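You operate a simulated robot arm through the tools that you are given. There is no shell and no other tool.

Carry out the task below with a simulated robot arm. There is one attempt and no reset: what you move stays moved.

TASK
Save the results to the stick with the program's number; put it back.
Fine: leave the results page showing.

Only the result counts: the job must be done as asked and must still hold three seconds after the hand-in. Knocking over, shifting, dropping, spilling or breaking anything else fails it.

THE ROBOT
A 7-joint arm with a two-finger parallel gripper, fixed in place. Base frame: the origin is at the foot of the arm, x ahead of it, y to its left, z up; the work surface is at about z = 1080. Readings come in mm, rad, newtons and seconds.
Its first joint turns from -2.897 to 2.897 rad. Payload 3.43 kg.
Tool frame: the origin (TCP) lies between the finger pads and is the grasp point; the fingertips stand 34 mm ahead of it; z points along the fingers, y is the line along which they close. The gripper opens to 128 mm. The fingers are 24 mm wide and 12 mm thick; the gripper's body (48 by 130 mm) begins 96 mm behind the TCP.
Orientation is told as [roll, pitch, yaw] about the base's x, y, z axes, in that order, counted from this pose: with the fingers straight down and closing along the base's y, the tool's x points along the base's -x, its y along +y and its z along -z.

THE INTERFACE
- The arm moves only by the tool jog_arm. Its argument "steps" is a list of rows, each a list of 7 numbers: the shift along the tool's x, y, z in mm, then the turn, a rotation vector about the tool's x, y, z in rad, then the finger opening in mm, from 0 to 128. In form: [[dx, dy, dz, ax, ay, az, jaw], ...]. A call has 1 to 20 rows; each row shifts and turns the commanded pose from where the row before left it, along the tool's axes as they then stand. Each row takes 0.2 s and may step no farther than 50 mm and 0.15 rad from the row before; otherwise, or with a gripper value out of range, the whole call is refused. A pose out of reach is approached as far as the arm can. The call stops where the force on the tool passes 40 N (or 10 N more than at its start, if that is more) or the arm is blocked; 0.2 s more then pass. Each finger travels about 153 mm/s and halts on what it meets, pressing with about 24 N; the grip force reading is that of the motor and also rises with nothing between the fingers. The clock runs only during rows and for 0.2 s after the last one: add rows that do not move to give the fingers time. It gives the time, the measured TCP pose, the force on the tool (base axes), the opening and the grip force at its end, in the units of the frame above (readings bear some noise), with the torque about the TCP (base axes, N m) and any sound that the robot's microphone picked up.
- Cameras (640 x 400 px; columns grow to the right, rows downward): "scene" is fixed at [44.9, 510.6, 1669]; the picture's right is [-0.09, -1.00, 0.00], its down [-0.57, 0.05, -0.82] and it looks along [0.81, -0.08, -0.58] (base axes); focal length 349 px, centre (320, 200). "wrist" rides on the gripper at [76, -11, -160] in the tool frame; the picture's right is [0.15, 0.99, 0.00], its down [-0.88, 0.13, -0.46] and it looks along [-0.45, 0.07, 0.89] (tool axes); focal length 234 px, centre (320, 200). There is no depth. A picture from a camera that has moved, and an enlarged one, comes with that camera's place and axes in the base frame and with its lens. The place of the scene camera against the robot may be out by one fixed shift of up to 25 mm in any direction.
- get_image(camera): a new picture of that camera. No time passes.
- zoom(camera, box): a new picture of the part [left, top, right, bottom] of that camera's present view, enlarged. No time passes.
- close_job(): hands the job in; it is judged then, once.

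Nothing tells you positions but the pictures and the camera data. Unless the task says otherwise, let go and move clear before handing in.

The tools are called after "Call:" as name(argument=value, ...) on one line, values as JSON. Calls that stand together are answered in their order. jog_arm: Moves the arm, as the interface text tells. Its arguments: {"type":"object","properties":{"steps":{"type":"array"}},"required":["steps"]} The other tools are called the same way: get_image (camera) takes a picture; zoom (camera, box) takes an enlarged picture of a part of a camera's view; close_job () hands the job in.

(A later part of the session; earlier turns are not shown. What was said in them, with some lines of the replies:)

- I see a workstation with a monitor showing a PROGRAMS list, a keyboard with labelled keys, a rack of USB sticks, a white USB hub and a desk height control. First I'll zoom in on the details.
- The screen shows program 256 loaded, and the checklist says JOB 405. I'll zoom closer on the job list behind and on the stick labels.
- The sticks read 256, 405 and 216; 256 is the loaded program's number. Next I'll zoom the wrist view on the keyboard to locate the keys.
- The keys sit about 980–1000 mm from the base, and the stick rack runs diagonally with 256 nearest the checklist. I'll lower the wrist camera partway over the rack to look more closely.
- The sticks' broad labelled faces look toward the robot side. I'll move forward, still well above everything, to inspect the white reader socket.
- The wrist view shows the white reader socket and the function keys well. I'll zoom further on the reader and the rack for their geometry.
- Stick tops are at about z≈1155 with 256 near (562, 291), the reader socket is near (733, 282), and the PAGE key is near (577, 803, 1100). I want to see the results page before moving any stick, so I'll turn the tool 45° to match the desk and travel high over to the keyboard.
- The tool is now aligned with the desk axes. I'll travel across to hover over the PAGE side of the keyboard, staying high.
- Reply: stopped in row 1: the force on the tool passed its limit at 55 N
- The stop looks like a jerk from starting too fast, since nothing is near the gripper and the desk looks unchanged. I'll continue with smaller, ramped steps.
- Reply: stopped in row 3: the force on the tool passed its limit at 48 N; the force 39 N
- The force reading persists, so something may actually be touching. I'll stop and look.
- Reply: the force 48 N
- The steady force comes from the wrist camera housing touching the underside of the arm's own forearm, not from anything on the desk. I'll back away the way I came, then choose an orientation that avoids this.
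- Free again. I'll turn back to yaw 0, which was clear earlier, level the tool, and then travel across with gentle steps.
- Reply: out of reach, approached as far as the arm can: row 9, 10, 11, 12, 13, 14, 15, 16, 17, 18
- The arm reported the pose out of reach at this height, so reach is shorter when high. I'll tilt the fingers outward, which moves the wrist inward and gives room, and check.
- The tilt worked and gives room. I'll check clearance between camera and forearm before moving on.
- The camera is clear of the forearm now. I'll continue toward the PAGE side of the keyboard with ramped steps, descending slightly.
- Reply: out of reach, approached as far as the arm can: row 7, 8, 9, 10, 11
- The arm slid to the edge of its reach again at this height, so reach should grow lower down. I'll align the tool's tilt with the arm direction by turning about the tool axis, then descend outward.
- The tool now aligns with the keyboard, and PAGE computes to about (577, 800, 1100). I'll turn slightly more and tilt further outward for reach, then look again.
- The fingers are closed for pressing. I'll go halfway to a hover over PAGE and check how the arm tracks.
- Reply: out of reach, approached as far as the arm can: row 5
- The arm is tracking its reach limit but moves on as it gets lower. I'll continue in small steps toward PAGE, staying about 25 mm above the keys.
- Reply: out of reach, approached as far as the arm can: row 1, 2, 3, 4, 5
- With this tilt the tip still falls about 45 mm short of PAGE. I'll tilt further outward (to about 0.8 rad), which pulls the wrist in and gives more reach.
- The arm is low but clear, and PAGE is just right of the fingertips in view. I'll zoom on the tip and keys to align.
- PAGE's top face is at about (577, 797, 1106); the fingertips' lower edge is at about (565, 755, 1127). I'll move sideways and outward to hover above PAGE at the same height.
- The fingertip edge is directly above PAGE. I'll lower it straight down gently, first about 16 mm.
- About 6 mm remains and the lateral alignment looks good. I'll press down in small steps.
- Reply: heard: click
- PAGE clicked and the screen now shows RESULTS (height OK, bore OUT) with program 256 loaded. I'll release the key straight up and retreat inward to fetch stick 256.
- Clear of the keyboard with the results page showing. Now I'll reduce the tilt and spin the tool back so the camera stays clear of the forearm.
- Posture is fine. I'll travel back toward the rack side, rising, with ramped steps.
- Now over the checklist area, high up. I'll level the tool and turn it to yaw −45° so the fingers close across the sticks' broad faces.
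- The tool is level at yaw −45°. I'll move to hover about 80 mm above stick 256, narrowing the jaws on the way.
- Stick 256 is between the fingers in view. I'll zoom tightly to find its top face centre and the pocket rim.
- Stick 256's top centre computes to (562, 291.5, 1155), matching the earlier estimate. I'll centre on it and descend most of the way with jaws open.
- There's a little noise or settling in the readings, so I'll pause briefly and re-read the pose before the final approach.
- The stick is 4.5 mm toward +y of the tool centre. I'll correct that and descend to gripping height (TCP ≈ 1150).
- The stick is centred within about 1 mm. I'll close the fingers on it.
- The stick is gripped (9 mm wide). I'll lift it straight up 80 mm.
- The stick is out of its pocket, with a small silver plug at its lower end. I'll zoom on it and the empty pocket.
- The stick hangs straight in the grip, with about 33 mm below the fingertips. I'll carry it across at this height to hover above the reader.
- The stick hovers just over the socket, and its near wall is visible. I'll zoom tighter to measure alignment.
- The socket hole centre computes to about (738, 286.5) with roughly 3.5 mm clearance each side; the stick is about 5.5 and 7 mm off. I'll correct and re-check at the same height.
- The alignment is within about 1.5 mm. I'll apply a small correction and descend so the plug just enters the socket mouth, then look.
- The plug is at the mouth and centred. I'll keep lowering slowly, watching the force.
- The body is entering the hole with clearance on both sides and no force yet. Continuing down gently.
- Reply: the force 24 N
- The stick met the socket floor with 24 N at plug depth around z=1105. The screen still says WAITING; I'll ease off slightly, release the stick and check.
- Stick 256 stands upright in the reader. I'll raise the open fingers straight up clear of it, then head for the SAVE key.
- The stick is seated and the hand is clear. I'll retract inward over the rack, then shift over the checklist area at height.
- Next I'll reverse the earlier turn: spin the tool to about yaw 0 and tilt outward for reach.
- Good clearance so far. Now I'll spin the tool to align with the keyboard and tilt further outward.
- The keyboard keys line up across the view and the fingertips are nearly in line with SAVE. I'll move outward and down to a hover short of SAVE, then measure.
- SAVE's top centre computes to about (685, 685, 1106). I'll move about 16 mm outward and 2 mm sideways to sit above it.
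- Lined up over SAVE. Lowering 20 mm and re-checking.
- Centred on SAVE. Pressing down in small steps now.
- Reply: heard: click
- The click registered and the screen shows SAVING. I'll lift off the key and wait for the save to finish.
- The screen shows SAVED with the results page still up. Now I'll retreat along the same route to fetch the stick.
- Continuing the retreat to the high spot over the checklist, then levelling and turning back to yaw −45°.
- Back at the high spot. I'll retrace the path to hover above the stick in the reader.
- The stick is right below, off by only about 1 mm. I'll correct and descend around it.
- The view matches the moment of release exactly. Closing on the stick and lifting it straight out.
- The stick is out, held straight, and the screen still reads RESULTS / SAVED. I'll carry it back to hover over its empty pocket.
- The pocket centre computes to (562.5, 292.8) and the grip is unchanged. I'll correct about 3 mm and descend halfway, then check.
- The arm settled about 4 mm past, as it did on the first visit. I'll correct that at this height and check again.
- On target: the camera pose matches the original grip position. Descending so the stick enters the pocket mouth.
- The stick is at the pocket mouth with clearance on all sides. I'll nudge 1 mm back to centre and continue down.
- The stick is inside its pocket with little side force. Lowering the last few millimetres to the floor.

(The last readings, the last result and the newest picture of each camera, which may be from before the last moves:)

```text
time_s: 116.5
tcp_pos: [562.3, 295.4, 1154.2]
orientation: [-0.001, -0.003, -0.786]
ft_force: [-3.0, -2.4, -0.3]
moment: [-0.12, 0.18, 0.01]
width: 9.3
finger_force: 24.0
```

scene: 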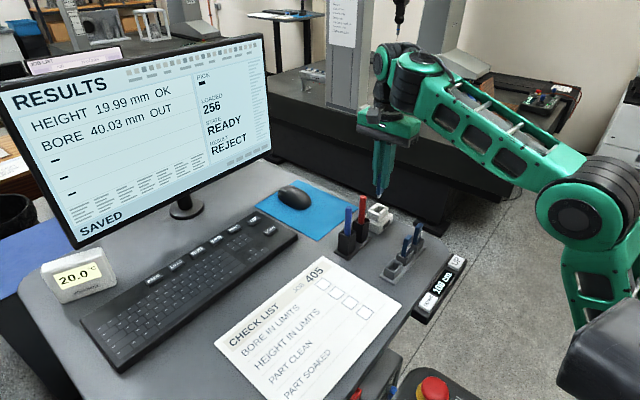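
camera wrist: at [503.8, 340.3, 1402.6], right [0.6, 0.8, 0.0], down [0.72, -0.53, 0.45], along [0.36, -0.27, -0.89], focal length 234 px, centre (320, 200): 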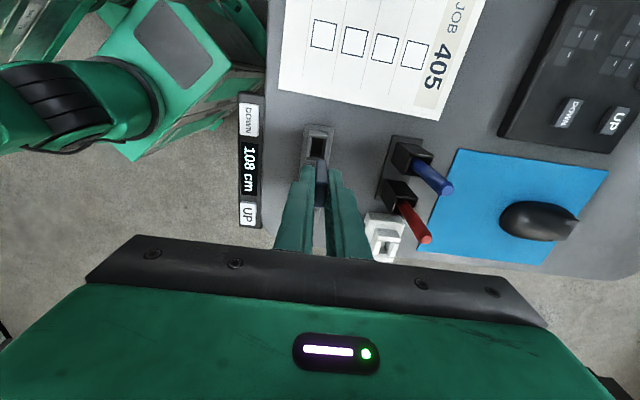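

A slight sideways force (about 4 N) shows the stick touching the far wall. I'll nudge back 1.5 mm and lower the last bit.

Call:
jog_arm(steps=[[0, -0.8, 0, 0, 0, 0, 0], [0, -0.8, 0, 0, 0, 0, 0], [0, 0, 0.7, 0, 0, 0, 0], [0, 0, 0.7, 0, 0, 0, 0], [0, 0, 0.5, 0, 0, 0, 0], [0, 0, 0, 0, 0, 0, 0], [0, 0, 0, 0, 0, 0, 0]])

Call:
zoom(camera="scene", box=[360, 200, 440, 290])

Call:
zoom(camera="wrist", box=[290, 120, 350, 190])

```text
time_s: 118.1
tcp_pos: [561.7, 295.1, 1152.4]
orientation: [0.0, 0.0, -0.784]
ft_force: [1.4, 1.8, 10.4]
moment: [0.07, -0.02, 0.01]
width: 9.4
finger_force: 24.7
```

```text
4.44 times, centred on (400, 245) of scene
camera zoom: at [44.9, 510.6, 1669.0], right [-0.09, -1.0, 0.0], down [-0.57, 0.05, -0.82], along [0.81, -0.08, -0.58], focal length 1552 px, centre (-36, 0)
```

zoom: 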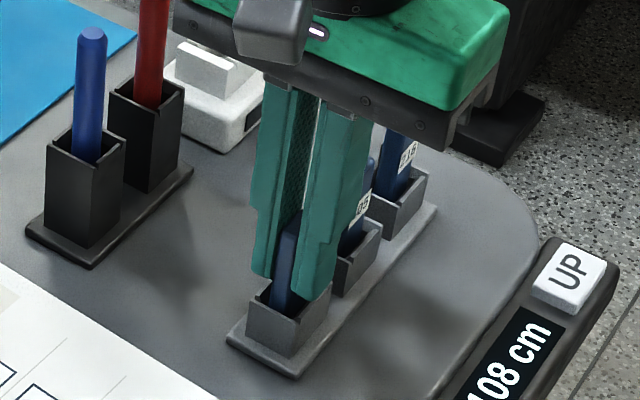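

```text
5.71 times, centred on (320, 155) of wrist
camera zoom: at [499.9, 339.8, 1310.9], right [0.6, 0.8, 0.0], down [0.71, -0.53, 0.46], along [0.37, -0.27, -0.89], focal length 1338 px, centre (320, 457)
```

zoom: 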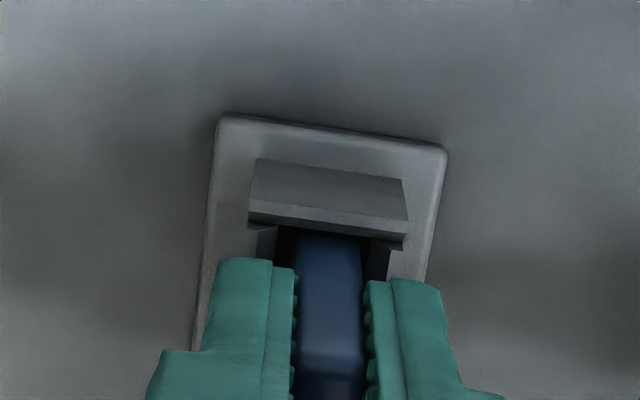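

The stick is on the pocket floor (10 N). I'll open the fingers gently and check it stands.

Call:
jog_arm(steps=[[0, 0, -0.8, 0, 0, 0, 0], [0, 0, 0, 0, 0, 0, 9], [0, 0, 0, 0, 0, 0, 14], [0, 0, 0, 0, 0, 0, 22], [0, 0, 0, 0, 0, 0, 32], [0, 0, 0, 0, 0, 0, 44], [0, 0, 0, 0, 0, 0, 50], [0, 0, 0, 0, 0, 0, 50]])

Call:
zoom(camera="scene", box=[360, 200, 440, 290])

Call:
zoom(camera="wrist", box=[270, 120, 370, 230])

```text
time_s: 119.9
tcp_pos: [562.3, 295.9, 1153.3]
orientation: [-0.001, -0.002, -0.785]
ft_force: [0.1, 1.0, -0.6]
moment: [-0.03, -0.01, 0.03]
width: 50.0
finger_force: 0.2
```

```text
4.44 times, centred on (400, 245) of scene
camera zoom: at [44.9, 510.6, 1669.0], right [-0.09, -1.0, 0.0], down [-0.57, 0.05, -0.82], along [0.81, -0.08, -0.58], focal length 1552 px, centre (-36, 0)
```

zoom: 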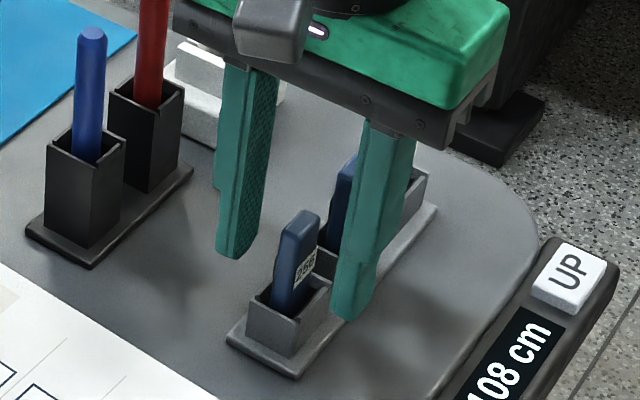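

```text
3.64 times, centred on (320, 175) of wrist
camera zoom: at [500.1, 339.9, 1311.3], right [0.6, 0.8, 0.0], down [0.71, -0.53, 0.46], along [0.37, -0.27, -0.89], focal length 852 px, centre (320, 291)
```

zoom: 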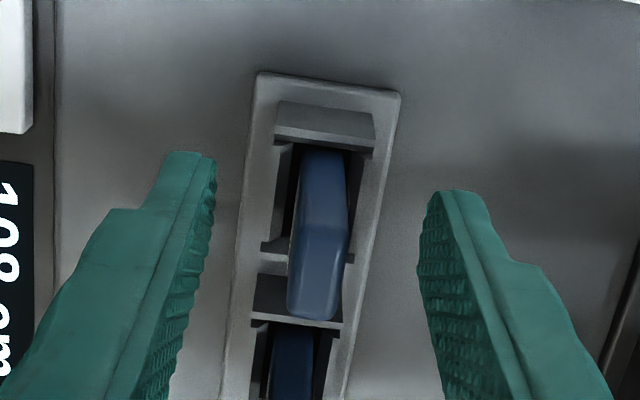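

Stick 256 is standing in its own pocket. I'll raise the open hand straight up and clear.

Call:
jog_arm(steps=[[0, 0, -3, 0, 0, 0, 50], [0, 0, -7, 0, 0, 0, 50], [0, 0, -12, 0, 0, 0, 50], [0, 0, -16, 0, 0, 0, 50], [0, 0, -20, 0, 0, 0, 50], [0, 0, -20, 0, 0, 0, 50], [0, 0, -20, 0, 0, 0, 50], [0, 0, -15, 0, 0, 0, 50], [0, 0, -10, 0, 0, 0, 50], [0, 0, -5, 0, 0, 0, 50], [0, 0, 0, 0, 0, 0, 50], [0, 0, 0, 0, 0, 0, 50]])

Call:
get_image(camera="scene")

Call:
zoom(camera="scene", box=[330, 180, 470, 320])

Call:
zoom(camera="wrist", box=[230, 80, 430, 240])

Call:
zoom(camera="scene", box=[0, 40, 280, 250])

```text
time_s: 122.5
tcp_pos: [562.8, 296.0, 1278.6]
orientation: [-0.002, 0.003, -0.785]
ft_force: [-0.3, 1.0, -0.1]
moment: [-0.04, 0.0, -0.03]
width: 49.9
finger_force: 0.1
```

```text
taken
```

scene: 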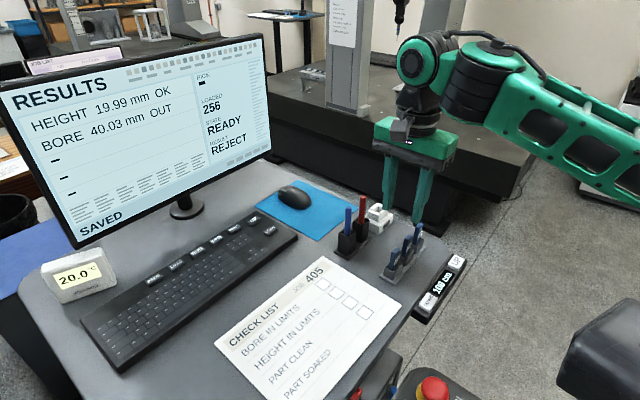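

```text
2.86 times, centred on (400, 250) of scene
camera zoom: at [44.9, 510.6, 1669.0], right [-0.09, -1.0, 0.0], down [-0.57, 0.05, -0.82], along [0.81, -0.08, -0.58], focal length 998 px, centre (91, 57)
```

zoom: 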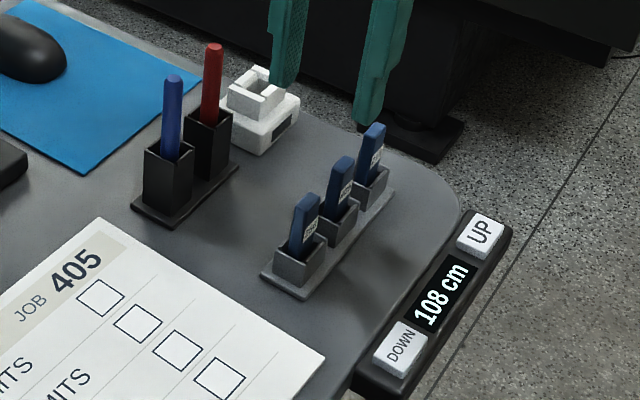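

```text
2.50 times, centred on (330, 160) of wrist
camera zoom: at [501.9, 339.7, 1438.1], right [0.6, 0.8, 0.0], down [0.72, -0.53, 0.45], along [0.36, -0.27, -0.89], focal length 585 px, centre (295, 300)
```

zoom: 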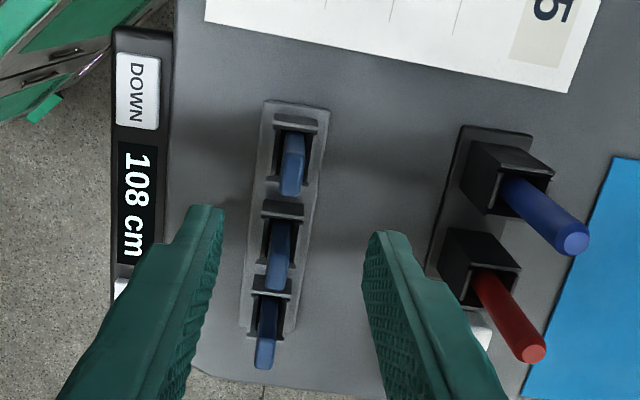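

```text
1.90 times, centred on (140, 145) of scene
camera zoom: at [44.9, 510.6, 1669.0], right [-0.09, -1.0, 0.0], down [-0.57, 0.05, -0.82], along [0.81, -0.08, -0.58], focal length 665 px, centre (663, 305)
```

zoom: 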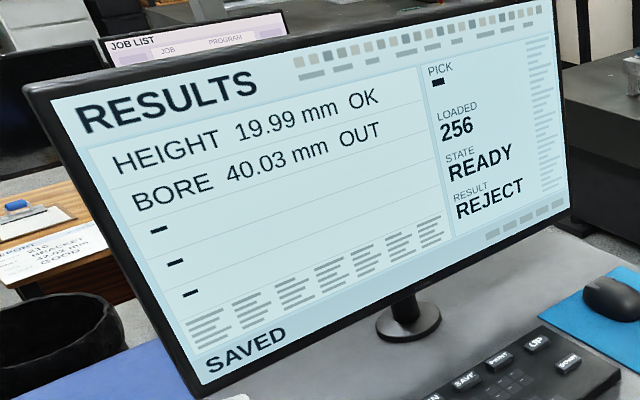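

The rack is full again, the screen shows RESULTS with SAVED, and the hand is well clear. One last close look at the rack before handing in.

Call:
zoom(camera="scene", box=[375, 215, 435, 290])

```text
5.33 times, centred on (405, 252) of scene
camera zoom: at [44.9, 510.6, 1669.0], right [-0.09, -1.0, 0.0], down [-0.57, 0.05, -0.82], along [0.81, -0.08, -0.58], focal length 1863 px, centre (-133, -80)
```

zoom: 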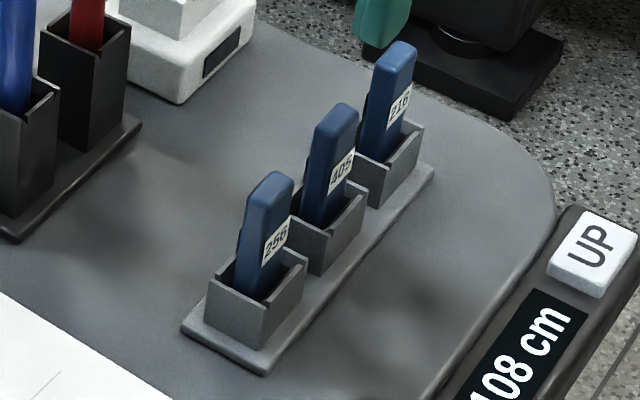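

Sticks 256, 405 and 216 all stand upright in their original pockets. The results are saved with the RESULTS page showing and the hand is clear, so I'm handing in.

Call:
close_job()

```text
The job is handed in.
```

The results are saved to stick 256, the number of the loaded program, and the stick is back in its own slot in the rack. The screen still shows the RESULTS page, now marked SAVED.

- **Choice of stick:** I used 256 because the screen listed it as the loaded program. 405 is the job number on the checklist and 216 is the number on a report sheet, so I left those two sticks alone.
- **Keys pressed:** PAGE once, to bring up the results, and SAVE once. I waited for SAVED to appear before taking the stick out.
- **On the way:** the wrist camera touched the arm's own forearm early on, so I backed off and changed the angle. As far as the pictures show, nothing else on the desk moved. The hand was open and clear of everything when I handed in.
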